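You operate a simulated robot arm through the tools that you are given. There is no shell and no other tool. Be economical: measure what you need, move in short steps, check, and stop when the job is done.

You are at the controls of a simulated two-armed robot. One attempt, no reset.

TASK
Pick up the blue-cap bottle from the middle board of the tall shelf with one hand, pass it to the other hand and put it on the top of the grey cupboard. Set down upright: blue-cap bottle.

The check looks at the end state, three seconds after you hand in, the way a careful person would. Anything else that was tipped, shoved, dropped, spilled or broken makes it a failure. Lids that push on must go on centred and level and be pressed home; caps that screw on are set level and turned clockwise until they are tight.

THE ROBOT
Two 7-joint arms with two-finger grippers on one trunk, on a base that drives. Base frame: it is fixed to the floor where the robot stands at the start and does not move with it; the origin is under the middle of the robot, x ahead of it, y to its left, z up. Units: mm, rad, N and s.
The left shoulder is at the start at [78, 151, 888], the right one opposite. With the tool pointing down near the work surface each hand reaches from about 100 to 780 mm from the robot's upright axis, wherever it stands, measured 20 degrees to its own side. Places, roughly: top of the grey cupboard [-800, 1000, 1300]. Payload 2.54 kg a hand.
The tool frame of a hand sits at the grasp point between the pads (the TCP): z along the fingers, y along the line on which they close. The tips reach 30 mm beyond it. Largest opening 116 mm; the body of the gripper starts 95 mm behind the TCP.
Orientation is told as [roll, pitch, yaw] about the base's x, y, z axes, in that order, counted from this pose: with the fingers straight down and closing along the base's y, the tool's x points along the base's -x, its y along +y and its z along -z.

THE INTERFACE
- The arms move only by the tool step_arm. It takes "left_targets", "right_targets" or both (then of equal length, played together; a hand with none holds still); each is one flat list of numbers, 6 for each row, row after row: the shift along the base's x, y, z in units of 40 mm (1.0 is 40 mm), then the turn, a rotation vector about the base's x, y, z in units of 8 degrees (1.0 is 8 degrees). In form: [x, y, z, ax, ay, az, x, y, z, ax, ay, az, ...]. A call has 1 to 10 rows; each row shifts and turns the commanded pose from where the row before left it. "left_fingers" and "right_fingers" are, for a hand that has rows, the opening, from 0 (shut) to 1 (fully open), set as the call begins (left out, the last holds). A call with a number of a shift or a turn outside -1 to 1 is refused whole. Each row takes 0.2 s and may step no farther than 50 mm and 0.15 rad from the row before; otherwise, or with a gripper value out of range, the whole call is refused. A pose out of reach is approached as far as the arm can. The call stops where the force on the tool passes 40 N (or 10 N more than at its start, if that is more) or the arm is blocked; 0.2 s more then pass. Each finger travels about 72 mm/s and halts on what it meets, pressing with about 23 N; the grip force reading is that of the motor and also rises with nothing between the fingers. The clock runs only during rows and for 0.2 s after the last one: add rows that do not move to give the fingers time. It gives the time, the measured TCP pose, the force on the tool (base axes), the opening and the grip force at its end, in the units of the frame above (readings bear some noise), with the torque about the TCP (base axes, N m) and any sound that the robot's microphone picked up.
- Cameras (640 x 400 px; columns grow to the right, rows downward): "scene" is now at [155.8, -7.4, 1076.5]; the picture's right is [-0.08, -1.00, 0.00], its down [0.12, -0.01, -0.99] and it looks along [0.99, -0.08, 0.12] (base axes); focal length 287 px, centre (320, 200). "left" rides on the left gripper at [69, 15, -122] in its tool frame; the picture's right is [-0.22, 0.98, 0.00], its down [-0.83, -0.18, -0.53] and it looks along [-0.52, -0.12, 0.85] (tool axes); focal length 251 px, centre (320, 200). "right" rides on the right gripper at [69, -15, -122] in its tool frame; the picture's right is [0.21, 0.98, 0.00], its down [-0.83, 0.18, -0.53] and it looks along [-0.52, 0.12, 0.84] (tool axes); focal length 251 px, centre (320, 200). There is no depth. A picture from a camera that has moved, and an enlarged one, comes with that camera's place and axes in the base frame and with its lens.
- grab_frame(camera): a new picture of that camera. No time passes.
- lift_body(by): slides the trunk up (or, below 0, down) by that many mm; the arms and the scene camera ride with it, the base frame stays. It gives what a move gives, with no picture.
- steer(legs): drives the robot by 1 to 6 legs, each [ahead, left, turn to the left] in mm, mm and rad, along the robot's own axes; the way and the turn of a leg run together, so that a leg with both is an arc; at most 1500 mm and 3.142 rad a leg. The arms and the cameras ride along, it lands a little off, and it stops where it bumps. It gives what a move gives.
- pan_tilt(pan, tilt): turns the head with the scene camera to pan (to the left, within 1.396 rad either way) and tilt (down, from -0.506 to 1.204), counted from straight ahead of the robot. It gives what a move gives.
- enlarge(camera, box): a new picture of the part [left, top, right, bottom] of that camera's present view, enlarged. No time passes.
- finish_job(): hands the job in; it is judged then, once.

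Work in short steps. Places have to be worked out from the pictures, the camera data and where the tool is seen: move nearer, look again, correct. Check each grasp and each placing, and mend what went wrong. You have 120 turns and 108 pictures in all, those below and enlarged ones among them. Open the grippers and draw the arms clear of the work before you hand the job in, unless the task says otherwise; then end with one line.

The tools are called by a JSON object that holds its "method" and its "body". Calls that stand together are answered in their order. step_arm: Moves the arms, as the interface text tells. Its arguments: {"type":"object","properties":{"left_targets":{"type":"array"},"left_fingers":{"type":"number"},"right_targets":{"type":"array"},"right_fingers":{"type":"number"}},"required":[]} The other tools are called the same way: lift_body (by) slides the trunk up or down; steer (legs) drives the base; pan_tilt (pan, tilt) turns the head that bears the scene camera; grab_frame (camera) takes a picture; enlarge (camera, box) takes an enlarged picture of a part of a camera's view; finish_job () hands the job in.

At the start:

```text
time_s: 0.0
left_ee_pos: [435.0, 203.6, 1083.3]
left_tcp_rot: [-0.001, 0.001, 0.003]
left_ft_force: [-0.8, 0.2, 0.2]
left_torque: [-0.01, 0.01, -0.04]
left_width: 116.0
left_grip_force: 0.1
right_ee_pos: [367.9, -174.5, 1103.4]
right_tcp_rot: [-0.001, -0.001, -0.001]
right_ft_force: [0.1, -0.8, -0.1]
right_torque: [0.0, 0.03, 0.0]
right_width: 115.9
right_grip_force: 0.0
trunk travel left (down, up): [-125.0, 164.0]
robot x, y, heading: [1.5, -2.8, 0.007]
head pan, tilt: [-0.082, -0.122]
```

scene: 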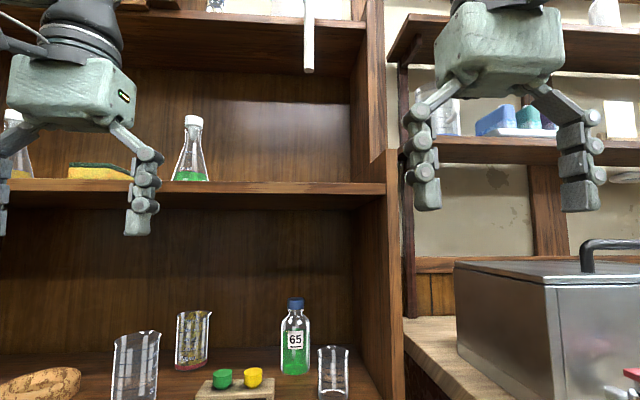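
right: 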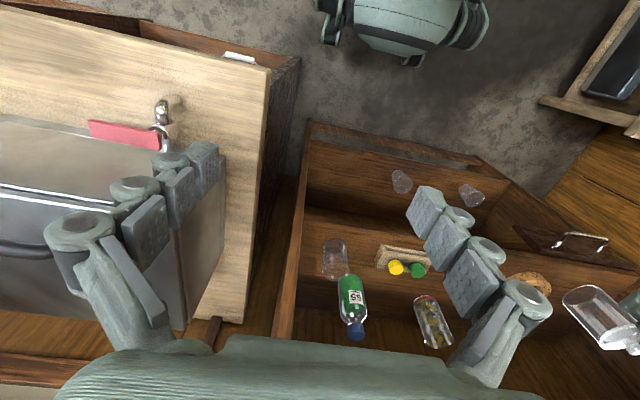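
left: 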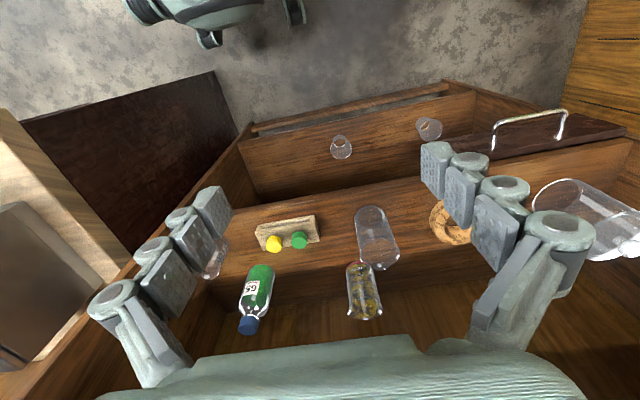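

The bottle's cap is at about [772, -7, 940] by triangulation, and its base is near z 800. I'll tilt the head down to see it and its neighbours on the board.

{"method": "pan_tilt", "body": {"pan": 0, "tilt": 0.35}}

{"method": "grab_frame", "body": {"camera": "scene"}}

{"method": "enlarge", "body": {"camera": "right", "box": [280, 150, 600, 350]}}

```text
time_s: 0.9
left_ee_pos: [434.9, 205.1, 1083.4]
left_tcp_rot: [-0.002, -0.002, 0.001]
left_ft_force: [-0.2, 0.1, -0.3]
left_torque: [-0.04, 0.02, -0.02]
left_width: 116.2
left_grip_force: 0.0
right_ee_pos: [367.6, -172.5, 1103.1]
right_tcp_rot: [0.001, 0.001, -0.002]
right_ft_force: [0.9, -0.1, 0.3]
right_torque: [0.01, -0.02, 0.04]
right_width: 115.9
right_grip_force: 0.1
trunk travel left (down, up): [-125.0, 164.0]
robot x, y, heading: [3.2, 0.5, -0.001]
head pan, tilt: [0.0, 0.351]
```

```text
104 pictures are left
camera scene: at [162.9, -0.3, 1033.3], right [0.0, -1.0, 0.0], down [-0.34, 0.0, -0.94], along [0.94, 0.0, -0.34], focal length 287 px, centre (320, 200)
```

scene: 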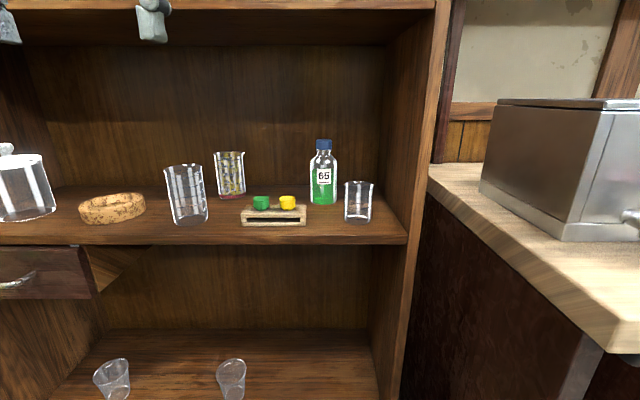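

```text
2.00 times, centred on (440, 250) of right
camera zoom: at [299.1, -190.6, 1225.6], right [-0.21, 0.98, 0.0], down [0.83, 0.18, 0.53], along [0.52, 0.11, -0.84], focal length 503 px, centre (80, 100)
```

zoom: 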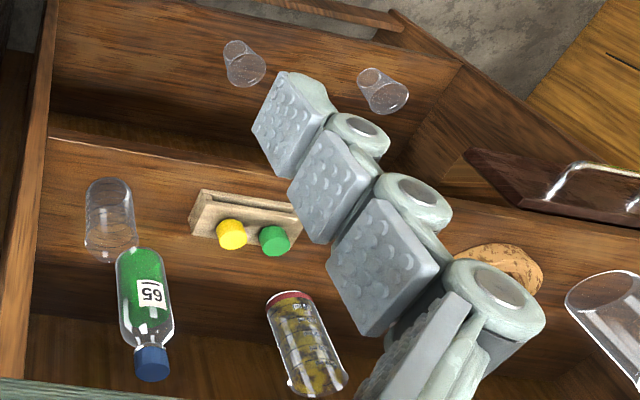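

Bottle: centre about [772, -7], base z about 808, body diameter about 56 mm. The beaker at its front right (x 657–715, y -99 to -42, top z 879) and the rack at its front left (top z about 860) rule out a low approach. The right hand will come in tilted 40° below horizontal, over both, to grip near z 898. First I'll move to a point ahead of it.

{"method": "step_arm", "body": {"right_targets": [0.85, 0.517, -0.297, 0, -0.78, 0, 0.85, 0.517, -0.297, 0, -0.78, 0, 0.85, 0.517, -0.297, 0, -0.78, 0, 0.85, 0.517, -0.297, 0, -0.78, 0, 0.85, 0.517, -0.297, 0, -0.78, 0, 0.85, 0.517, -0.297, 0, -0.78, 0, 0.85, 0.517, -0.297, 0, -0.78, 0, 0.85, 0.517, -0.297, 0, -0.78, 0], "right_fingers": 1}}

{"method": "grab_frame", "body": {"camera": "right"}}

{"method": "grab_frame", "body": {"camera": "scene"}}

```text
time_s: 2.7
left_ee_pos: [433.7, 203.8, 1082.4]
left_tcp_rot: [-0.002, 0.001, 0.001]
left_ft_force: [1.9, -0.1, 0.0]
left_torque: [-0.02, 0.06, 0.0]
left_width: 116.0
left_grip_force: 0.0
right_ee_pos: [598.3, -94.7, 1029.4]
right_tcp_rot: [-0.001, -0.812, -0.011]
right_ft_force: [-15.6, -4.0, 4.4]
right_torque: [-0.3, -0.1, -1.18]
right_width: 116.3
right_grip_force: 0.0
right hand out of reach, approached as far as the arm can: row 3, 4, 6, 7, 8
trunk travel left (down, up): [-125.0, 164.0]
robot x, y, heading: [1.2, -0.1, -0.002]
head pan, tilt: [0.0, 0.351]
stopped in row 8 (right hand): the force on the tool passed its limit at 70 N (the readings are from after the stop); the commanded pose is now the measured one
```

```text
102 pictures are left
camera right: at [462.0, -109.6, 1063.5], right [-0.14, 0.98, -0.16], down [0.18, 0.18, 0.97], along [0.97, 0.1, -0.2], focal length 251 px, centre (320, 200)
```

right: 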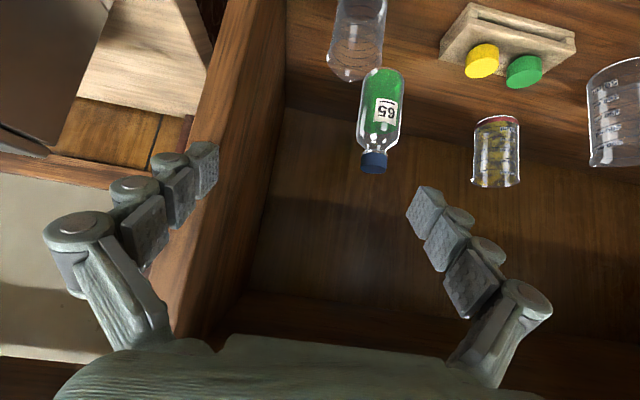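

```text
101 pictures are left
camera scene: at [161.4, -0.6, 1033.6], right [0.0, -1.0, 0.0], down [-0.34, 0.0, -0.94], along [0.94, 0.0, -0.34], focal length 287 px, centre (320, 200)
```

scene: 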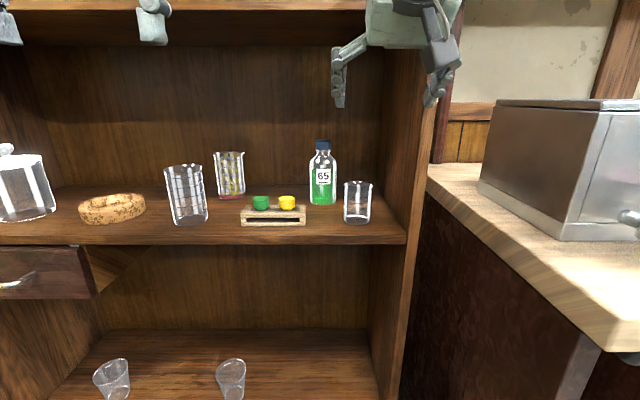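

The right finger touched the shelf's right side panel because the arm lagged in y. Nothing was disturbed. I'll back the hand off in x, then shift the base left and a little forward so the bottle sits in front of the right arm.

{"method": "step_arm", "body": {"right_targets": [-0.8, 0.2, 0.2, 0, 0, 0, -1, 0.2, 0.2, 0, 0, 0, -1, 0.2, 0, 0, 0, 0, -0.8, 0.2, 0, 0, 0, 0]}}

{"method": "steer", "body": {"legs": [[0, 130, 0], [60, 0, 0]]}}

{"method": "grab_frame", "body": {"camera": "scene"}}

```text
time_s: 3.7
left_ee_pos: [436.3, 203.8, 1082.0]
left_tcp_rot: [-0.002, 0.001, 0.002]
left_ft_force: [-0.1, 0.5, 0.0]
left_torque: [0.04, -0.04, -0.01]
left_width: 115.8
left_grip_force: 0.1
right_ee_pos: [457.6, -61.5, 1044.2]
right_tcp_rot: [0.002, -0.809, -0.009]
right_ft_force: [0.0, 0.4, 0.3]
right_torque: [0.0, 0.0, -0.01]
right_width: 116.2
right_grip_force: 0.1
trunk travel left (down, up): [-125.0, 164.0]
robot x, y, heading: [1.8, 0.4, -0.003]
head pan, tilt: [0.0, 0.351]
```

```text
time_s: 6.1
left_ee_pos: [496.8, 333.3, 1082.7]
left_tcp_rot: [-0.002, 0.003, 0.001]
left_ft_force: [0.4, -0.3, -0.5]
left_torque: [-0.02, 0.02, -0.02]
left_width: 115.9
left_grip_force: 0.0
right_ee_pos: [518.6, 66.1, 1042.4]
right_tcp_rot: [-0.002, -0.808, -0.007]
right_ft_force: [0.5, -0.2, -0.9]
right_torque: [-0.01, -0.02, 0.03]
right_width: 115.9
right_grip_force: 0.1
trunk travel left (down, up): [-125.0, 164.0]
robot x, y, heading: [60.3, 127.6, 0.004]
head pan, tilt: [0.0, 0.351]
```

```text
100 pictures are left
camera scene: at [223.1, 127.6, 1033.1], right [0.0, -1.0, 0.0], down [-0.34, 0.0, -0.94], along [0.94, 0.0, -0.34], focal length 287 px, centre (320, 200)
```

scene: 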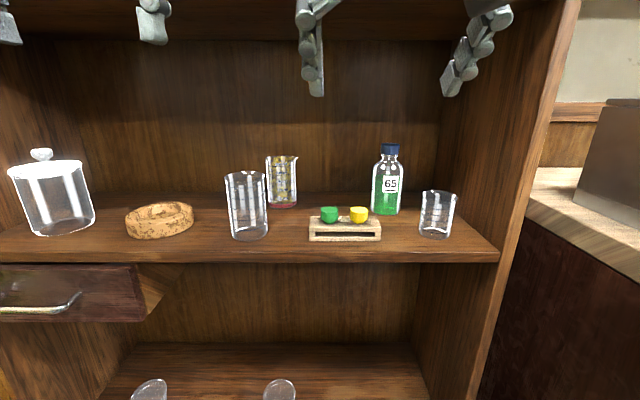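

Refined: bottle axis near [780, -8], cap top z 943, side panel's inner face at y -158. I'll line the right hand up in y, then go to the point ahead of the bottle at about [678, -8, 982].

{"method": "step_arm", "body": {"right_targets": [0, -0.93, 0, 0, -0.25, 0, 0, -0.93, 0, 0, -0.25, 0, 1, 0, -0.375, 0, 0, 0, 1, 0, -0.375, 0, 0, 0, 1, 0, -0.375, 0, 0, 0, 1, 0, -0.375, 0, 0, 0]}}

{"method": "grab_frame", "body": {"camera": "right"}}

{"method": "grab_frame", "body": {"camera": "scene"}}

```text
time_s: 7.5
left_ee_pos: [497.8, 332.5, 1082.4]
left_tcp_rot: [-0.002, 0.004, 0.001]
left_ft_force: [0.1, -0.3, -0.3]
left_torque: [0.03, 0.02, 0.02]
left_width: 115.8
left_grip_force: 0.1
right_ee_pos: [680.1, -9.5, 984.2]
right_tcp_rot: [0.002, -0.879, -0.007]
right_ft_force: [-0.1, 0.3, 0.2]
right_torque: [0.01, 0.02, 0.02]
right_width: 115.7
right_grip_force: 0.1
trunk travel left (down, up): [-125.0, 164.0]
robot x, y, heading: [64.3, 124.9, -0.003]
head pan, tilt: [0.0, 0.351]
```

```text
99 pictures are left
camera right: at [541.5, -24.6, 1008.4], right [-0.13, 0.98, -0.16], down [0.12, 0.18, 0.98], along [0.98, 0.11, -0.14], focal length 251 px, centre (320, 200)
```

right: 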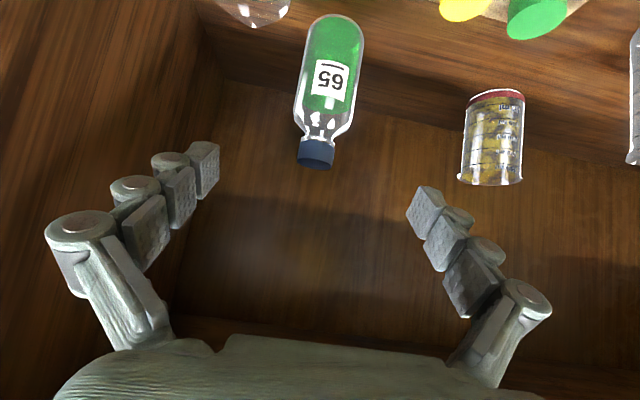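

```text
98 pictures are left
camera scene: at [223.0, 127.5, 1033.1], right [0.0, -1.0, 0.0], down [-0.34, 0.0, -0.94], along [0.94, 0.0, -0.34], focal length 287 px, centre (320, 200)
```

scene: 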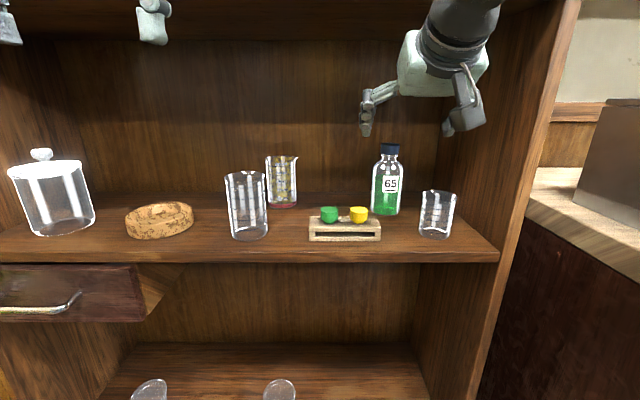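

The bottle is centred between the fingers at y about -10. I'll advance 130 mm along the tool axis to [780, -10, 900].

{"method": "step_arm", "body": {"right_targets": [0.83, 0, -0.7, 0, 0, 0, 0.83, 0, -0.7, 0, 0, 0, 0.83, 0, -0.7, 0, 0, 0]}}

{"method": "grab_frame", "body": {"camera": "right"}}

{"method": "enlarge", "body": {"camera": "scene", "box": [280, 80, 520, 260]}}

```text
time_s: 8.3
left_ee_pos: [496.4, 332.9, 1082.4]
left_tcp_rot: [-0.003, 0.002, 0.001]
left_ft_force: [-0.1, -0.1, -0.1]
left_torque: [0.0, 0.02, 0.02]
left_width: 115.6
left_grip_force: 0.0
right_ee_pos: [780.4, -10.1, 899.3]
right_tcp_rot: [0.001, -0.879, -0.01]
right_ft_force: [0.2, 0.1, 0.3]
right_torque: [0.01, 0.03, -0.02]
right_width: 115.6
right_grip_force: 0.1
trunk travel left (down, up): [-125.0, 164.0]
robot x, y, heading: [60.7, 124.3, -0.002]
head pan, tilt: [0.0, 0.351]
```

```text
97 pictures are left
camera right: at [641.6, -25.9, 923.5], right [-0.13, 0.98, -0.16], down [0.12, 0.18, 0.98], along [0.98, 0.11, -0.14], focal length 251 px, centre (320, 200)
```

right: 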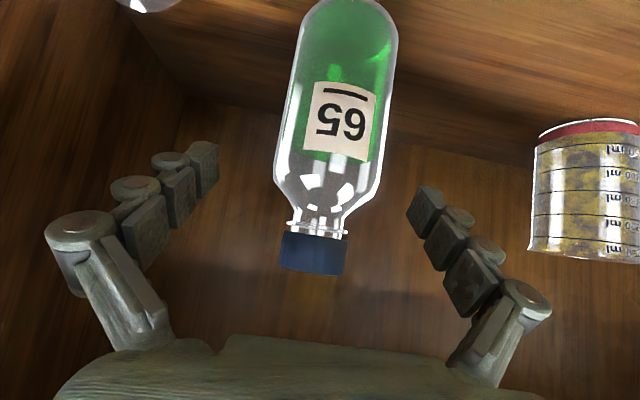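

```text
2.22 times, centred on (400, 170) of scene
camera zoom: at [223.0, 127.5, 1033.2], right [0.0, -1.0, 0.0], down [-0.34, 0.0, -0.94], along [0.94, 0.0, -0.34], focal length 637 px, centre (142, 267)
```

zoom: 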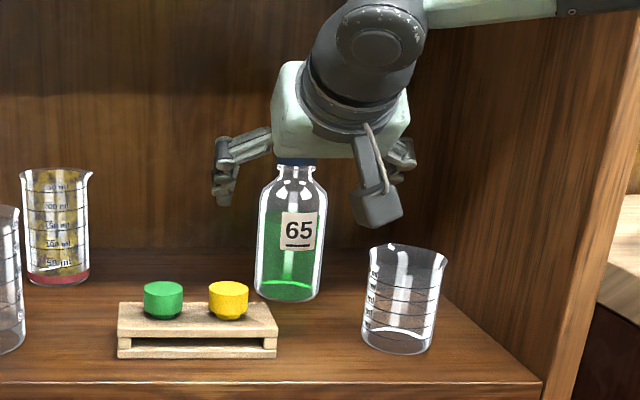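

The TCP is at the bottle's shoulder, so I need about 18 mm lower to grip the straight body. I'll also tilt the hand 5° steeper to keep its camera clear of the beaker, then close.

{"method": "step_arm", "body": {"right_targets": [0, 0.03, -0.23, 0, 0.33, 0, 0, 0, -0.22, 0, 0.33, 0]}}

{"method": "step_arm", "body": {"right_targets": [0, 0, 0, 0, 0, 0, 0, 0, 0, 0, 0, 0, 0, 0, 0, 0, 0, 0, 0, 0, 0, 0, 0, 0, 0, 0, 0, 0, 0, 0], "right_fingers": 0}}

{"method": "grab_frame", "body": {"camera": "right"}}

{"method": "enlarge", "body": {"camera": "scene", "box": [280, 80, 520, 260]}}

```text
time_s: 8.9
left_ee_pos: [496.5, 331.6, 1083.0]
left_tcp_rot: [-0.002, 0.004, 0.003]
left_ft_force: [-0.5, -0.1, -0.1]
left_torque: [-0.04, 0.01, 0.03]
left_width: 116.0
left_grip_force: 0.1
right_ee_pos: [779.7, -8.9, 882.4]
right_tcp_rot: [0.0, -0.788, -0.007]
right_ft_force: [0.8, -0.3, 0.8]
right_torque: [0.0, -0.02, -0.01]
right_width: 115.7
right_grip_force: 0.0
trunk travel left (down, up): [-125.0, 164.0]
robot x, y, heading: [59.7, 127.7, -0.003]
head pan, tilt: [0.0, 0.351]
```

```text
time_s: 10.1
left_ee_pos: [495.9, 332.4, 1083.1]
left_tcp_rot: [-0.002, 0.001, 0.001]
left_ft_force: [0.8, 0.2, -0.8]
left_torque: [-0.03, 0.04, 0.0]
left_width: 115.7
left_grip_force: 0.0
right_ee_pos: [779.3, -9.2, 882.9]
right_tcp_rot: [-0.001, -0.786, -0.006]
right_ft_force: [-0.1, -0.8, 0.5]
right_torque: [-0.06, 0.07, 0.03]
right_width: 58.2
right_grip_force: 23.2
trunk travel left (down, up): [-125.0, 164.0]
robot x, y, heading: [58.0, 132.5, 0.005]
head pan, tilt: [0.0, 0.351]
```

```text
95 pictures are left
camera right: at [643.0, -23.9, 920.0], right [-0.14, 0.98, -0.15], down [0.21, 0.18, 0.96], along [0.97, 0.11, -0.23], focal length 251 px, centre (320, 200)
```

right: 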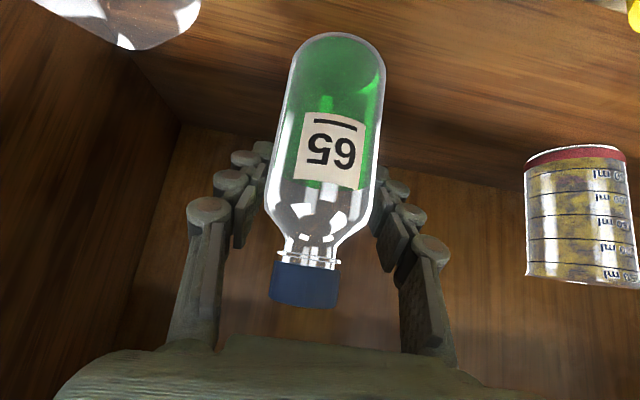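

```text
2.22 times, centred on (400, 170) of scene
camera zoom: at [222.6, 127.5, 1033.3], right [0.0, -1.0, 0.0], down [-0.34, 0.0, -0.94], along [0.94, 0.0, -0.34], focal length 637 px, centre (142, 267)
```

zoom: 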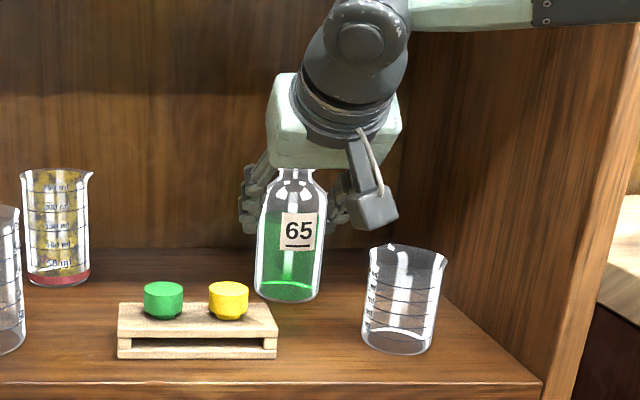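

The grip is good (58 mm, 23 N) and nothing was disturbed. I'll lift diagonally up and slightly back to clear the beaker and rack while staying under the board above.

{"method": "step_arm", "body": {"right_targets": [0, 0, 0.4, 0, 0, 0, -0.2, 0, 0.65, 0, 0, 0, -0.3, 0, 0.65, 0, 0, 0, -0.3, 0, 0.65, 0, 0, 0]}}

{"method": "grab_frame", "body": {"camera": "scene"}}

```text
time_s: 11.3
left_ee_pos: [494.4, 332.3, 1086.2]
left_tcp_rot: [-0.001, 0.002, 0.001]
left_ft_force: [-1.4, 0.7, 0.2]
left_torque: [-0.01, -0.07, 0.02]
left_width: 115.9
left_grip_force: 0.1
right_ee_pos: [741.1, -8.2, 951.7]
right_tcp_rot: [-0.034, -0.743, 0.023]
right_ft_force: [-0.4, 0.0, -3.3]
right_torque: [0.0, -0.01, 0.01]
right_width: 57.9
right_grip_force: 22.7
trunk travel left (down, up): [-125.0, 164.0]
robot x, y, heading: [61.9, 127.8, 0.006]
head pan, tilt: [0.0, 0.351]
stopped in row 4 (right hand): the arm was blocked; the commanded pose is now the measured one
```

```text
93 pictures are left
camera scene: at [220.7, 127.5, 1035.5], right [0.0, -1.0, 0.0], down [-0.34, 0.0, -0.94], along [0.94, 0.0, -0.34], focal length 287 px, centre (320, 200)
```

scene: 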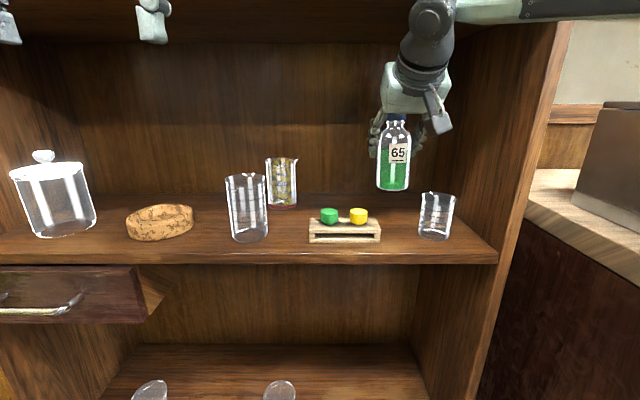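

The wrist met the underside of the board above. The bottle's base is at about z 877, above the caps (860) and just level with the beaker rim, which starts at y -45. I'll ease down slightly, shift left 25 mm away from the beaker, then draw back so the wrist comes out from under the board.

{"method": "step_arm", "body": {"right_targets": [0, 0.2, -0.1, 0, -0.3, 0, -0.1, 0.4, 0, 0, 0, 0, -0.7, 0, 0, 0, 0, 0, -0.7, 0, 0, 0, 0, 0]}}

{"method": "grab_frame", "body": {"camera": "scene"}}

```text
time_s: 12.3
left_ee_pos: [496.1, 331.2, 1082.2]
left_tcp_rot: [-0.001, 0.002, 0.002]
left_ft_force: [-0.2, -0.7, 0.5]
left_torque: [-0.04, -0.02, 0.0]
left_width: 116.2
left_grip_force: 0.0
right_ee_pos: [684.1, 16.7, 947.9]
right_tcp_rot: [-0.035, -0.784, 0.02]
right_ft_force: [-0.4, 0.2, -3.2]
right_torque: [-0.01, 0.0, -0.02]
right_width: 58.4
right_grip_force: 22.7
trunk travel left (down, up): [-125.0, 164.0]
robot x, y, heading: [55.5, 129.6, -0.003]
head pan, tilt: [0.0, 0.351]
```

```text
92 pictures are left
camera scene: at [222.2, 127.5, 1033.3], right [0.0, -1.0, 0.0], down [-0.34, 0.0, -0.94], along [0.94, 0.0, -0.34], focal length 287 px, centre (320, 200)
```

scene: 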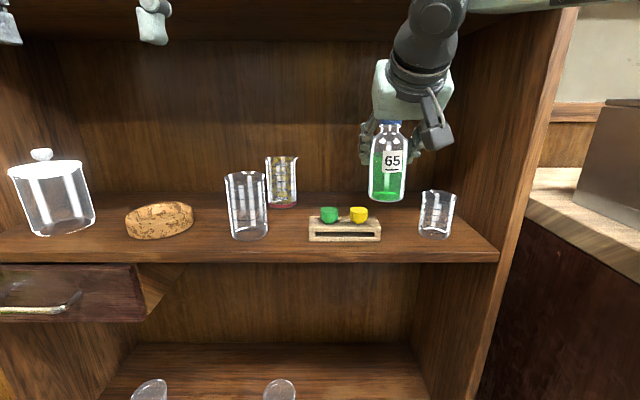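

The bottle is clear, with its base at about 875 over the rack. I'll continue straight back, rising a little, until it is in front of the shelf.

{"method": "step_arm", "body": {"right_targets": [-0.9, 0, 0.1, 0, 0, 0, -0.9, 0, 0.2, 0, 0, 0, -0.9, 0, 0.3, 0, 0, 0, -0.9, 0, 0.3, 0, 0, 0, -0.9, 0, 0.3, 0, 0, 0]}}

{"method": "grab_frame", "body": {"camera": "scene"}}

```text
time_s: 13.5
left_ee_pos: [494.2, 332.2, 1082.1]
left_tcp_rot: [-0.002, 0.003, 0.003]
left_ft_force: [0.6, -0.3, 0.0]
left_torque: [0.03, 0.03, -0.01]
left_width: 116.1
left_grip_force: 0.0
right_ee_pos: [503.8, 18.1, 996.9]
right_tcp_rot: [-0.033, -0.787, 0.022]
right_ft_force: [0.4, 0.0, -4.0]
right_torque: [0.01, 0.01, -0.02]
right_width: 58.2
right_grip_force: 23.1
trunk travel left (down, up): [-125.0, 164.0]
robot x, y, heading: [62.6, 125.1, -0.003]
head pan, tilt: [0.0, 0.351]
```

```text
91 pictures are left
camera scene: at [222.1, 127.4, 1033.3], right [0.0, -1.0, 0.0], down [-0.34, 0.0, -0.94], along [0.94, 0.0, -0.34], focal length 287 px, centre (320, 200)
```

scene: 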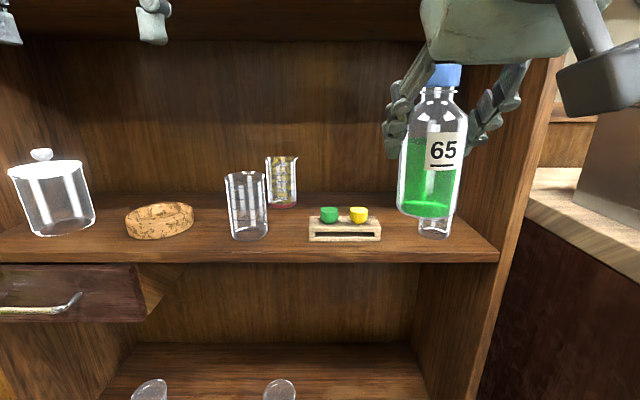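

The bottle is out and the board is undisturbed. I'll back the robot away from the shelf and look left toward the cupboard.

{"method": "steer", "body": {"legs": [[-350, 0, 0]]}}

{"method": "pan_tilt", "body": {"pan": 1.39, "tilt": 0.0}}

{"method": "grab_frame", "body": {"camera": "scene"}}

```text
time_s: 15.8
left_ee_pos: [146.8, 331.0, 1082.9]
left_tcp_rot: [-0.001, 0.004, -0.002]
left_ft_force: [0.4, 0.2, 1.1]
left_torque: [-0.01, -0.04, 0.0]
left_width: 116.0
left_grip_force: 0.0
right_ee_pos: [154.6, 16.9, 996.4]
right_tcp_rot: [-0.034, -0.787, 0.016]
right_ft_force: [0.4, 0.0, -3.2]
right_torque: [0.0, 0.04, -0.02]
right_width: 58.2
right_grip_force: 23.3
trunk travel left (down, up): [-125.0, 164.0]
robot x, y, heading: [-286.7, 129.9, -0.007]
head pan, tilt: [0.0, 0.351]
```

```text
time_s: 17.3
left_ee_pos: [145.9, 331.0, 1081.5]
left_tcp_rot: [-0.002, 0.005, 0.0]
left_ft_force: [-0.1, 0.0, 0.1]
left_torque: [0.01, 0.0, 0.01]
left_width: 115.7
left_grip_force: 0.1
right_ee_pos: [155.5, 17.5, 995.9]
right_tcp_rot: [-0.034, -0.787, 0.016]
right_ft_force: [0.5, 0.7, -3.0]
right_torque: [-0.03, 0.02, 0.01]
right_width: 58.2
right_grip_force: 23.2
trunk travel left (down, up): [-125.0, 164.0]
robot x, y, heading: [-288.3, 128.7, -0.003]
head pan, tilt: [1.389, 0.0]
```

```text
90 pictures are left
camera scene: at [-203.5, 216.3, 1065.7], right [0.98, -0.19, 0.0], down [0.0, 0.0, -1.0], along [0.19, 0.98, 0.0], focal length 287 px, centre (320, 200)
```

scene: 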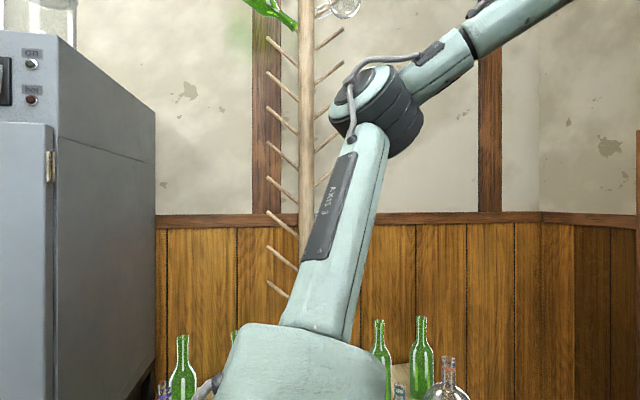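

The grey cupboard stands to the left with its front facing -y, its front right corner near [-490, 680]. Before moving further I'll check the space to the right and rear.

{"method": "pan_tilt", "body": {"pan": -1.39, "tilt": 0.3}}

{"method": "grab_frame", "body": {"camera": "scene"}}

```text
time_s: 19.8
left_ee_pos: [147.1, 331.1, 1082.3]
left_tcp_rot: [-0.001, 0.002, -0.002]
left_ft_force: [0.0, 0.1, 0.5]
left_torque: [0.02, 0.02, -0.04]
left_width: 116.0
left_grip_force: 0.0
right_ee_pos: [155.0, 17.1, 995.3]
right_tcp_rot: [-0.035, -0.786, 0.017]
right_ft_force: [0.0, 0.2, -3.3]
right_torque: [-0.02, -0.01, 0.03]
right_width: 58.0
right_grip_force: 23.0
trunk travel left (down, up): [-125.0, 164.0]
robot x, y, heading: [-288.8, 130.2, -0.0]
head pan, tilt: [-1.389, 0.3]
```

```text
89 pictures are left
camera scene: at [-203.7, 36.0, 1037.9], right [-0.98, -0.18, 0.0], down [-0.05, 0.29, -0.96], along [0.17, -0.94, -0.3], focal length 287 px, centre (320, 200)
```

scene: 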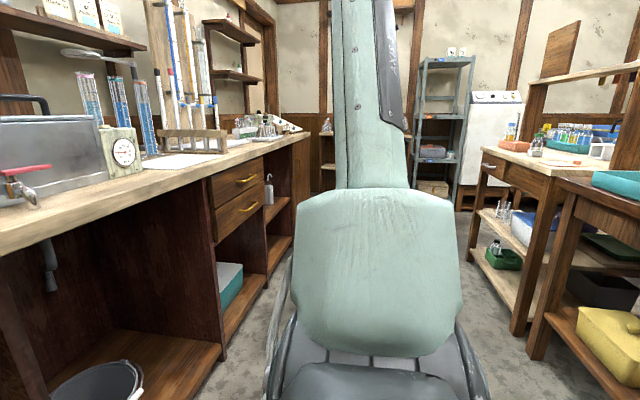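

The counter is ahead right and a table stands behind at about x < -960, with the area between them free. I'll shift right for swing room, then turn left toward the cupboard.

{"method": "steer", "body": {"legs": [[0, -200, 0], [0, 0, 1.2]]}}

{"method": "pan_tilt", "body": {"pan": 0.9, "tilt": 0.1}}

{"method": "grab_frame", "body": {"camera": "scene"}}

```text
time_s: 25.4
left_ee_pos: [-320.2, 412.3, 1082.4]
left_tcp_rot: [-0.001, 0.003, 1.196]
left_ft_force: [-0.7, 0.2, 0.2]
left_torque: [-0.01, 0.03, -0.01]
left_width: 116.0
left_grip_force: 0.0
right_ee_pos: [-23.8, 302.6, 995.9]
right_tcp_rot: [-0.033, -0.788, 1.215]
right_ft_force: [1.3, -0.1, -4.1]
right_torque: [0.0, 0.0, 0.02]
right_width: 58.1
right_grip_force: 23.1
trunk travel left (down, up): [-125.0, 164.0]
robot x, y, heading: [-291.1, -68.6, 1.19]
head pan, tilt: [-1.389, 0.3]
```

```text
time_s: 27.5
left_ee_pos: [-320.5, 412.4, 1082.2]
left_tcp_rot: [-0.001, 0.002, 1.194]
left_ft_force: [-0.3, 0.1, 0.0]
left_torque: [0.0, 0.0, 0.0]
left_width: 116.1
left_grip_force: 0.1
right_ee_pos: [-24.4, 303.1, 996.2]
right_tcp_rot: [-0.033, -0.787, 1.214]
right_ft_force: [-0.3, 0.2, -2.3]
right_torque: [0.01, 0.0, -0.01]
right_width: 58.2
right_grip_force: 23.4
trunk travel left (down, up): [-125.0, 164.0]
robot x, y, heading: [-288.6, -71.7, 1.192]
head pan, tilt: [0.901, 0.099]
```

```text
88 pictures are left
camera scene: at [-309.9, 72.8, 1056.6], right [0.87, 0.5, 0.0], down [0.05, -0.09, -0.99], along [-0.5, 0.86, -0.1], focal length 287 px, centre (320, 200)
```

scene: 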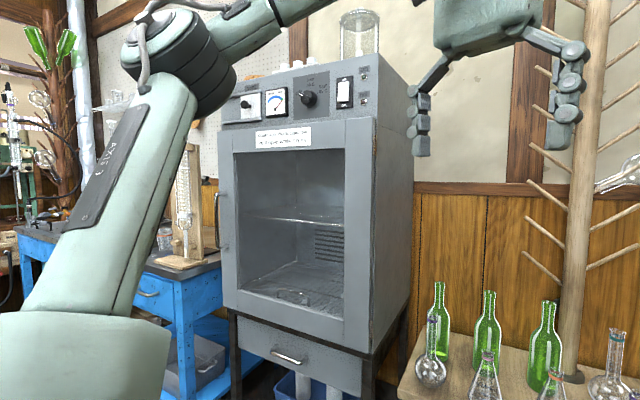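

The cupboard (oven-like) has a glass cylinder at the back of its top, and its front right corner is near [-590, 730]. I'll turn square to it and shift left so I face it, staying well back for the handover.

{"method": "steer", "body": {"legs": [[0, 0, 0.379], [0, 300, 0]]}}

{"method": "lift_body", "body": {"by": 160}}

{"method": "pan_tilt", "body": {"pan": 0.0, "tilt": 0.1}}

{"method": "grab_frame", "body": {"camera": "scene"}}

{"method": "grab_frame", "body": {"camera": "left"}}

```text
time_s: 32.1
left_ee_pos: [-798.0, 361.3, 1081.7]
left_tcp_rot: [-0.002, 0.002, 1.585]
left_ft_force: [-0.1, 0.8, -0.7]
left_torque: [0.03, -0.01, 0.02]
left_width: 115.9
left_grip_force: 0.0
right_ee_pos: [-483.3, 374.2, 996.5]
right_tcp_rot: [-0.032, -0.788, 1.604]
right_ft_force: [-0.1, -0.7, -3.4]
right_torque: [-0.03, 0.0, 0.0]
right_width: 58.0
right_grip_force: 23.0
trunk travel left (down, up): [-125.0, 164.0]
robot x, y, heading: [-589.0, -69.8, 1.586]
head pan, tilt: [0.901, 0.099]
```

```text
time_s: 34.0
left_ee_pos: [-798.4, 362.2, 1241.7]
left_tcp_rot: [-0.002, 0.003, 1.585]
left_ft_force: [0.5, -0.6, 0.5]
left_torque: [0.01, 0.02, 0.02]
left_width: 115.8
left_grip_force: 0.0
right_ee_pos: [-484.0, 373.3, 1156.0]
right_tcp_rot: [-0.033, -0.787, 1.603]
right_ft_force: [-0.1, -0.1, -3.7]
right_torque: [-0.01, -0.01, 0.01]
right_width: 58.2
right_grip_force: 23.0
trunk travel left (down, up): [-285.0, 4.0]
robot x, y, heading: [-588.9, -74.3, 1.583]
head pan, tilt: [0.901, 0.099]
```

```text
time_s: 35.2
left_ee_pos: [-798.3, 361.4, 1242.4]
left_tcp_rot: [-0.002, 0.004, 1.584]
left_ft_force: [-0.7, 0.6, 0.2]
left_torque: [0.02, -0.02, -0.02]
left_width: 116.0
left_grip_force: 0.1
right_ee_pos: [-483.9, 374.5, 1155.4]
right_tcp_rot: [-0.033, -0.789, 1.602]
right_ft_force: [0.1, 0.0, -3.5]
right_torque: [0.03, -0.01, 0.03]
right_width: 58.0
right_grip_force: 23.3
trunk travel left (down, up): [-285.0, 4.0]
robot x, y, heading: [-588.7, -72.1, 1.574]
head pan, tilt: [0.0, 0.099]
```

```text
87 pictures are left
camera scene: at [-588.6, 87.3, 1216.6], right [1.0, 0.01, 0.0], down [0.0, -0.1, -0.99], along [-0.01, 0.99, -0.1], focal length 287 px, centre (320, 200)
```

scene: 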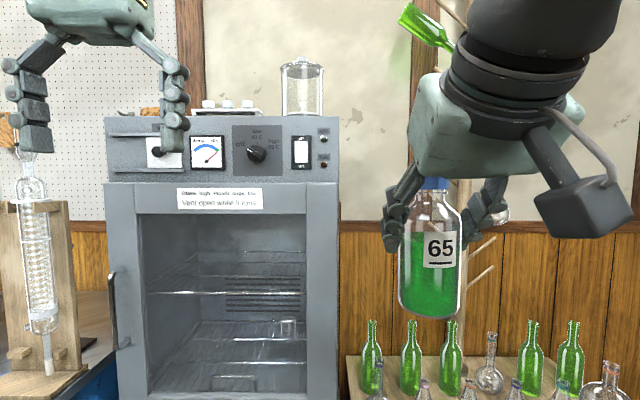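

```text
86 pictures are left
camera left: at [-813.1, 292.1, 1365.3], right [-0.98, 0.2, 0.0], down [0.17, 0.83, 0.53], along [0.11, 0.52, -0.85], focal length 251 px, centre (320, 200)
```

left: 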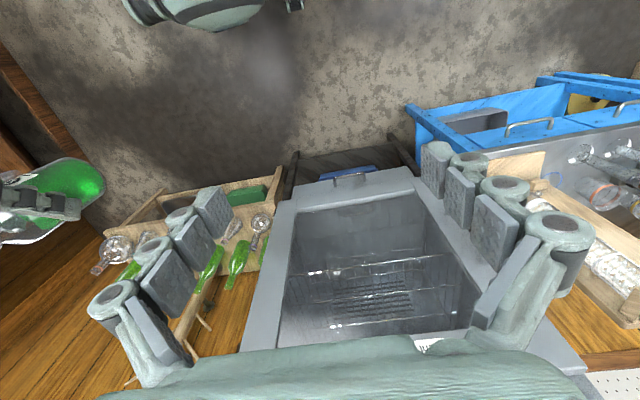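

The cupboard's front is at about y 700, x -1043 to -555, top near z 1300–1325, with a glass cylinder and a tray on it. For the handover I'll bring the bottle nearer the midline and turn the left hand in yaw so it can come from the left.

{"method": "step_arm", "body": {"left_targets": [0, 0, 0, 0, 0, -0.95, 0, 0, 0, 0, 0, -0.95, 0, 0, 0, 0, 0, -0.95, 0, 0, 0, 0, 0, -0.95, 0, 0, 0, 0, 0, -0.95, 0, 0, 0, 0, 0, -0.95, 0, 0, 0, 0, 0, -0.95, 0, 0, 0, 0, 0, -0.95, 0, 0, 0, 0, 0, -0.95, 0, 0, 0, 0, 0, -0.95], "right_targets": [-0.15, 0, 0, 0, 0, 0, -0.15, 0, 0, 0, 0, 0, -0.15, 0, 0, 0, 0, 0, -0.15, 0, 0, 0, 0, 0, -0.15, 0, 0, 0, 0, 0, -0.15, 0, 0, 0, 0, 0, -0.15, 0, 0, 0, 0, 0, -0.15, 0, 0, 0, 0, 0, -0.15, 0, 0, 0, 0, 0, -0.15, 0, 0, 0, 0, 0]}}

{"method": "step_arm", "body": {"left_targets": [0.2, -0.06, -0.2, 0.2525, -0.942, 0, 0.2, -0.06, -0.2, 0.2525, -0.942, 0, 0.2, -0.06, -0.2, 0.2525, -0.942, 0, 0.2, -0.06, -0.2, 0.2525, -0.942, 0, 0.2, -0.06, -0.2, 0.2525, -0.942, 0, 0.2, -0.06, -0.2, 0.2525, -0.942, 0, 0.2, -0.06, -0.2, 0.2525, -0.942, 0, 0.2, -0.06, -0.2, 0.2525, -0.942, 0, 0.2, -0.06, -0.2, 0.2525, -0.942, 0, 0.2, -0.06, -0.2, 0.2525, -0.942, 0]}}

{"method": "grab_frame", "body": {"camera": "scene"}}

{"method": "grab_frame", "body": {"camera": "left"}}

```text
time_s: 37.4
left_ee_pos: [-798.0, 361.7, 1243.5]
left_tcp_rot: [-0.002, 0.004, 0.255]
left_ft_force: [0.3, -0.5, -0.1]
left_torque: [0.01, 0.04, -0.01]
left_width: 115.9
left_grip_force: 0.0
right_ee_pos: [-537.4, 372.8, 1156.2]
right_tcp_rot: [-0.032, -0.788, 1.6]
right_ft_force: [-1.0, 0.5, -3.4]
right_torque: [0.0, -0.02, 0.04]
right_width: 57.8
right_grip_force: 22.8
right hand out of reach, approached as far as the arm can: row 10
trunk travel left (down, up): [-285.0, 4.0]
robot x, y, heading: [-588.1, -72.2, 1.582]
head pan, tilt: [0.0, 0.099]
```

```text
time_s: 39.6
left_ee_pos: [-719.2, 337.4, 1162.6]
left_tcp_rot: [0.024, -1.362, 0.238]
left_ft_force: [0.0, 0.1, 0.0]
left_torque: [-0.01, 0.0, 0.06]
left_width: 116.0
left_grip_force: 0.1
right_ee_pos: [-536.3, 373.9, 1156.4]
right_tcp_rot: [-0.033, -0.787, 1.601]
right_ft_force: [0.5, 0.9, -3.7]
right_torque: [-0.03, -0.03, 0.03]
right_width: 58.2
right_grip_force: 22.7
trunk travel left (down, up): [-285.0, 4.0]
robot x, y, heading: [-589.8, -72.6, 1.582]
head pan, tilt: [0.0, 0.099]
```

```text
85 pictures are left
camera scene: at [-588.6, 87.1, 1216.7], right [1.0, 0.01, 0.0], down [0.0, -0.1, -0.99], along [-0.01, 0.99, -0.1], focal length 287 px, centre (320, 200)
```

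scene: 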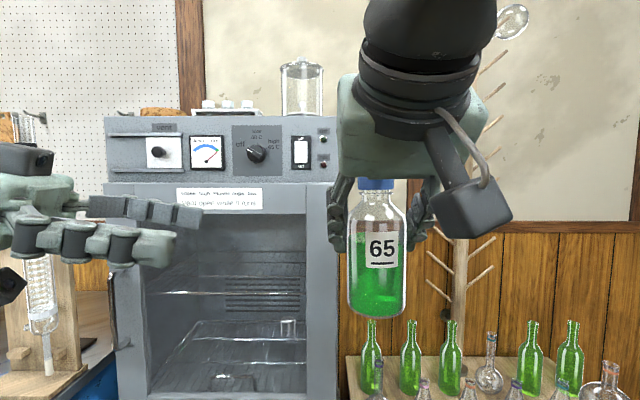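

```text
84 pictures are left
camera left: at [-852.6, 317.1, 1121.8], right [-0.21, 0.95, 0.21], down [-0.29, -0.27, 0.92], along [0.93, 0.13, 0.33], focal length 251 px, centre (320, 200)
```

left: 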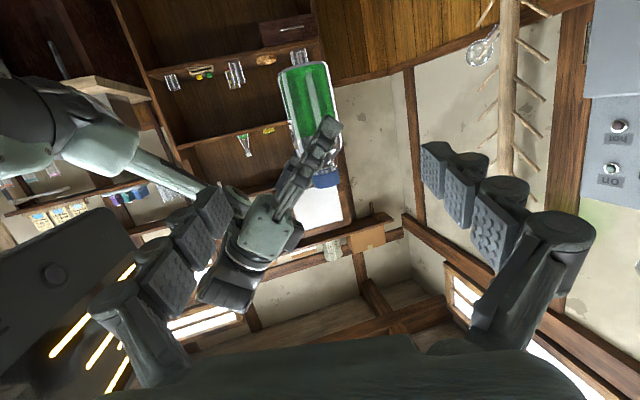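

By projection the bottle's lower body is lined up with the left hand (predicted column 308, seen at about 308). I'll advance most of the way along the left tool axis and check.

{"method": "step_arm", "body": {"left_targets": [0.92, 0.185, -0.255, 0, 0, 0, 0.92, 0.185, -0.255, 0, 0, 0, 0.92, 0.185, -0.255, 0, 0, 0]}}

{"method": "grab_frame", "body": {"camera": "scene"}}

{"method": "grab_frame", "body": {"camera": "left"}}

```text
time_s: 40.4
left_ee_pos: [-606.3, 360.1, 1131.5]
left_tcp_rot: [0.014, -1.361, 0.244]
left_ft_force: [0.5, 0.1, 0.8]
left_torque: [0.01, -0.03, -0.01]
left_width: 115.8
left_grip_force: 0.1
right_ee_pos: [-536.5, 374.1, 1155.9]
right_tcp_rot: [-0.032, -0.789, 1.597]
right_ft_force: [0.3, 0.1, -3.1]
right_torque: [-0.02, -0.01, -0.01]
right_width: 58.2
right_grip_force: 22.2
trunk travel left (down, up): [-285.0, 4.0]
robot x, y, heading: [-588.3, -70.5, 1.58]
head pan, tilt: [0.0, 0.099]
```

```text
83 pictures are left
camera scene: at [-588.0, 87.7, 1216.5], right [1.0, 0.01, 0.0], down [0.0, -0.1, -0.99], along [-0.01, 0.99, -0.1], focal length 287 px, centre (320, 200)
```

scene: 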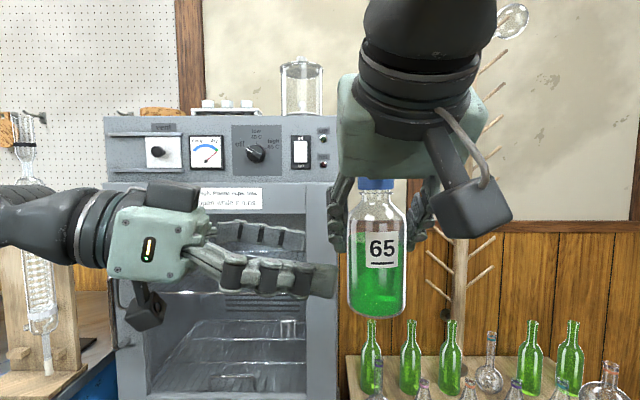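

```text
82 pictures are left
camera left: at [-740.4, 339.4, 1091.2], right [-0.21, 0.95, 0.21], down [-0.29, -0.27, 0.92], along [0.93, 0.13, 0.33], focal length 251 px, centre (320, 200)
```

left: 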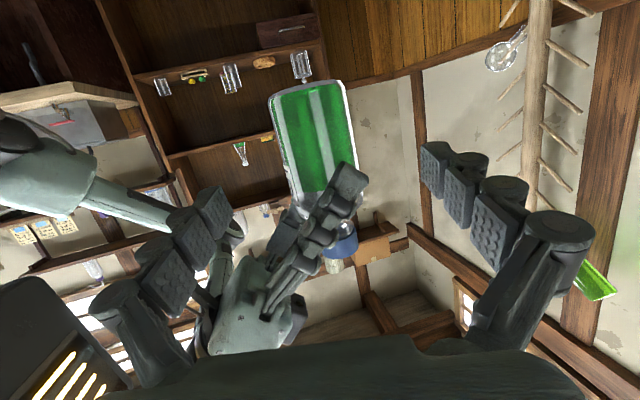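

The hand is aligned. I'll make the last two steps to [-536, 374, 1111] and then close the left fingers.

{"method": "step_arm", "body": {"left_targets": [0.88, 0.175, -0.25, 0, 0, 0, 0.88, 0.175, -0.25, 0, 0, 0]}}

{"method": "grab_frame", "body": {"camera": "left"}}

{"method": "grab_frame", "body": {"camera": "scene"}}

```text
time_s: 41.0
left_ee_pos: [-536.3, 373.3, 1110.9]
left_tcp_rot: [0.015, -1.359, 0.244]
left_ft_force: [0.4, -0.2, 0.9]
left_torque: [0.02, 0.01, -0.01]
left_width: 116.1
left_grip_force: 0.0
right_ee_pos: [-537.1, 374.4, 1156.4]
right_tcp_rot: [-0.032, -0.787, 1.599]
right_ft_force: [-0.1, -0.7, -3.7]
right_torque: [-0.01, 0.03, 0.05]
right_width: 58.5
right_grip_force: 22.6
trunk travel left (down, up): [-285.0, 4.0]
robot x, y, heading: [-587.6, -71.4, 1.584]
head pan, tilt: [0.0, 0.099]
```

```text
81 pictures are left
camera left: at [-670.0, 352.9, 1071.0], right [-0.21, 0.95, 0.21], down [-0.29, -0.27, 0.92], along [0.93, 0.13, 0.33], focal length 251 px, centre (320, 200)
```

left: 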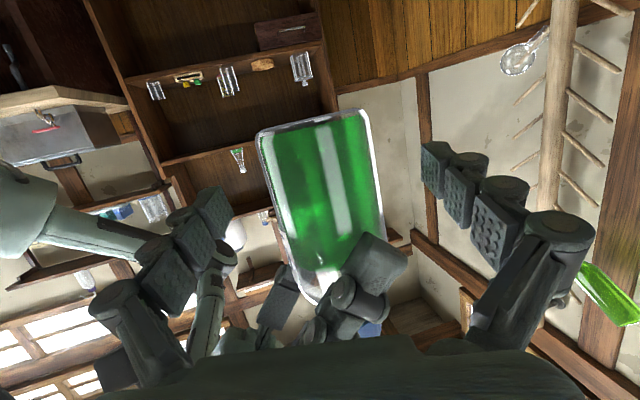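

```text
80 pictures are left
camera scene: at [-588.1, 87.5, 1216.6], right [1.0, 0.01, 0.0], down [0.0, -0.1, -0.99], along [-0.01, 0.99, -0.1], focal length 287 px, centre (320, 200)
```

scene: 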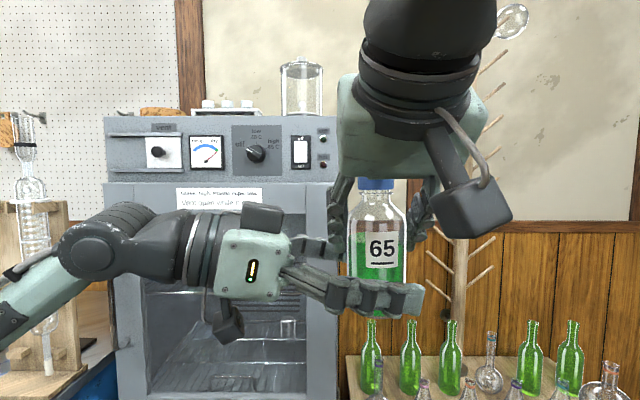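

The bottle sits between the left fingers with no contact. I'm closing the left hand.

{"method": "step_arm", "body": {"left_targets": [0, 0, 0, 0, 0, 0, 0, 0, 0, 0, 0, 0, 0, 0, 0, 0, 0, 0, 0, 0, 0, 0, 0, 0, 0, 0, 0, 0, 0, 0, 0, 0, 0, 0, 0, 0], "left_fingers": 0}}

{"method": "grab_frame", "body": {"camera": "scene"}}

```text
time_s: 42.4
left_ee_pos: [-537.0, 374.7, 1111.7]
left_tcp_rot: [0.015, -1.358, 0.247]
left_ft_force: [-6.9, 11.9, -0.7]
left_torque: [-0.37, -0.21, 0.14]
left_width: 57.2
left_grip_force: 23.0
right_ee_pos: [-536.7, 373.5, 1155.0]
right_tcp_rot: [-0.033, -0.786, 1.6]
right_ft_force: [7.5, -12.3, -1.8]
right_torque: [-0.1, -0.14, -0.09]
right_width: 58.3
right_grip_force: 23.2
trunk travel left (down, up): [-285.0, 4.0]
robot x, y, heading: [-586.7, -75.0, 1.579]
head pan, tilt: [0.0, 0.099]
```

```text
79 pictures are left
camera scene: at [-588.5, 87.3, 1216.6], right [1.0, 0.01, 0.0], down [0.0, -0.1, -0.99], along [-0.01, 0.99, -0.1], focal length 287 px, centre (320, 200)
```

scene: 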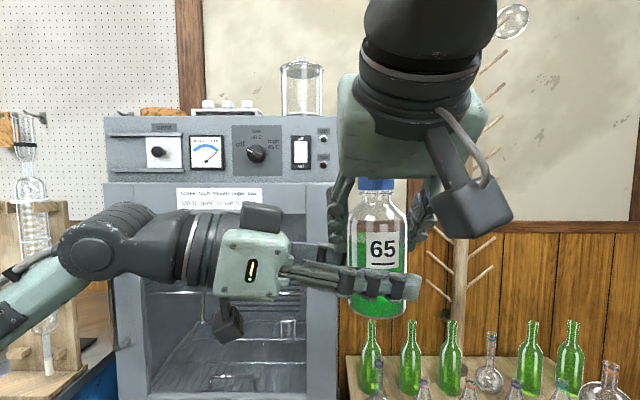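

The left grip is firm at 57 mm, with the two hands' forces opposing. I'll open the right hand in place and check that the left takes the load.

{"method": "step_arm", "body": {"right_targets": [0, 0, 0, 0, 0, 0, 0, 0, 0, 0, 0, 0, 0, 0, 0, 0, 0, 0, 0, 0, 0, 0, 0, 0, 0, 0, 0, 0, 0, 0], "right_fingers": 1}}

{"method": "grab_frame", "body": {"camera": "scene"}}

```text
time_s: 43.6
left_ee_pos: [-537.8, 373.8, 1111.4]
left_tcp_rot: [0.015, -1.359, 0.242]
left_ft_force: [0.5, -0.2, -1.5]
left_torque: [0.03, 0.02, -0.01]
left_width: 57.3
left_grip_force: 23.0
right_ee_pos: [-537.3, 373.3, 1155.7]
right_tcp_rot: [-0.031, -0.786, 1.6]
right_ft_force: [-0.1, -0.1, 0.2]
right_torque: [0.0, 0.0, 0.02]
right_width: 116.1
right_grip_force: 0.0
trunk travel left (down, up): [-285.0, 4.0]
robot x, y, heading: [-589.6, -72.0, 1.581]
head pan, tilt: [0.0, 0.099]
```

```text
78 pictures are left
camera scene: at [-588.5, 87.3, 1216.6], right [1.0, 0.01, 0.0], down [0.0, -0.1, -0.99], along [-0.01, 0.99, -0.1], focal length 287 px, centre (320, 200)
```

scene: 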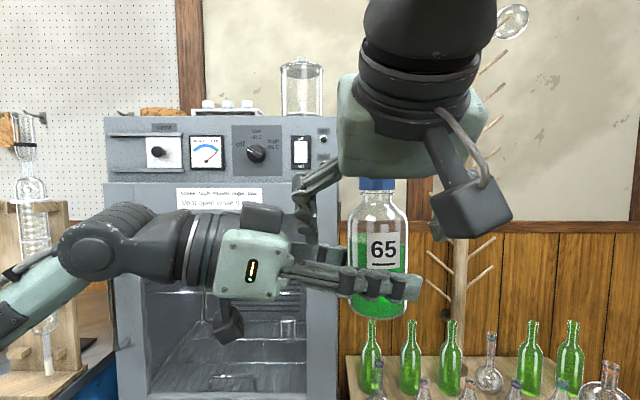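

The left hand holds the bottle alone. I'll withdraw the right hand back and up along its axis, then off to the right.

{"method": "step_arm", "body": {"right_targets": [0, -0.8, 0.6, 0, 0, 0, 0, -0.8, 0.6, 0, 0, 0, 0.4, -0.7, 0.4, 0, 0, 0, 0.8, -0.4, 0.2, 0, 0, 0, 1, 0, 0, 0, 0, 0, 1, 0, 0, 0, 0, 0, 1, 0, 0, 0, 0, 0, 1, 0, 0, 0, 0, 0]}}

{"method": "grab_frame", "body": {"camera": "scene"}}

{"method": "grab_frame", "body": {"camera": "right"}}

```text
time_s: 45.4
left_ee_pos: [-537.2, 372.4, 1111.6]
left_tcp_rot: [0.015, -1.357, 0.242]
left_ft_force: [0.3, -0.3, 0.1]
left_torque: [-0.04, -0.03, -0.04]
left_width: 57.4
left_grip_force: 23.5
right_ee_pos: [-327.0, 268.1, 1226.2]
right_tcp_rot: [-0.031, -0.787, 1.604]
right_ft_force: [-0.3, 0.5, -0.1]
right_torque: [-0.01, 0.0, 0.0]
right_width: 116.1
right_grip_force: 0.1
trunk travel left (down, up): [-285.0, 4.0]
robot x, y, heading: [-588.3, -73.1, 1.585]
head pan, tilt: [0.0, 0.099]
```

```text
77 pictures are left
camera scene: at [-587.8, 87.3, 1216.6], right [1.0, 0.01, 0.0], down [0.0, -0.1, -0.99], along [-0.01, 0.99, -0.1], focal length 287 px, centre (320, 200)
```

scene: 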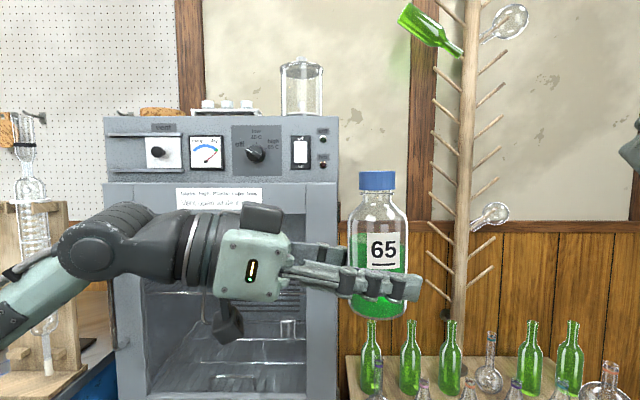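

```text
76 pictures are left
camera right: at [-311.7, 130.4, 1264.3], right [-0.97, -0.16, -0.18], down [-0.21, 0.2, 0.96], along [-0.12, 0.97, -0.23], focal length 251 px, centre (320, 200)
```

right: 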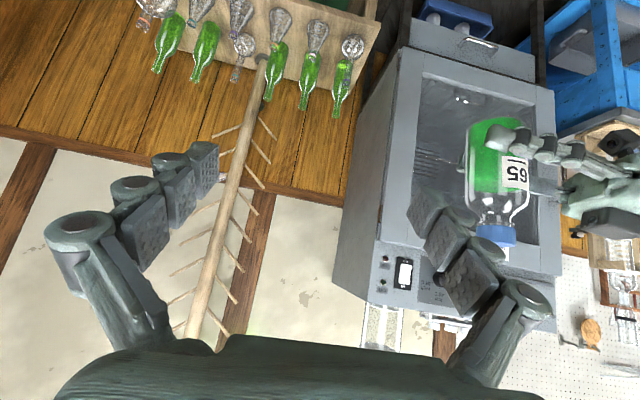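

The handover is done. To see the cupboard top, I'll raise the right hand so its camera looks over it.

{"method": "step_arm", "body": {"right_targets": [-0.3, 0, 1, 0, 0, 0, -0.3, 0, 1, 0, 0, 0, -0.3, 0, 1, 0, 0, 0, -0.3, 0, 1, 0, 0, 0, -0.3, 0, 0.8, 0, 0, 0]}}

{"method": "grab_frame", "body": {"camera": "right"}}

```text
time_s: 46.6
left_ee_pos: [-536.5, 374.2, 1111.1]
left_tcp_rot: [0.012, -1.359, 0.245]
left_ft_force: [-0.7, 0.7, -0.8]
left_torque: [-0.01, -0.03, -0.04]
left_width: 57.4
left_grip_force: 23.1
right_ee_pos: [-389.2, 265.8, 1417.7]
right_tcp_rot: [-0.036, -0.786, 1.601]
right_ft_force: [0.4, 0.1, -0.5]
right_torque: [-0.03, -0.03, 0.05]
right_width: 116.1
right_grip_force: 0.0
trunk travel left (down, up): [-285.0, 4.0]
robot x, y, heading: [-587.4, -73.2, 1.589]
head pan, tilt: [0.0, 0.099]
```

```text
75 pictures are left
camera right: at [-375.2, 129.0, 1456.6], right [-0.97, -0.16, -0.18], down [-0.21, 0.2, 0.96], along [-0.12, 0.97, -0.23], focal length 251 px, centre (320, 200)
```

right: 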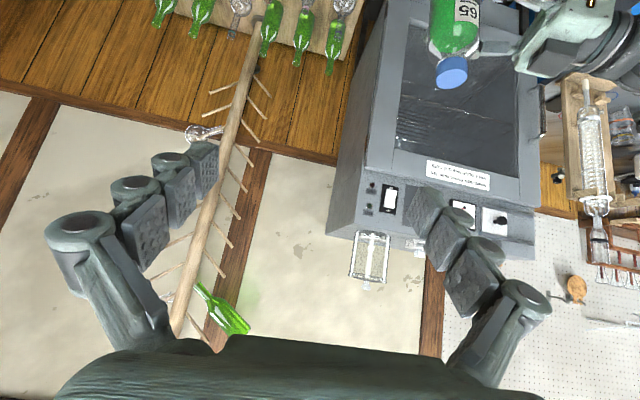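

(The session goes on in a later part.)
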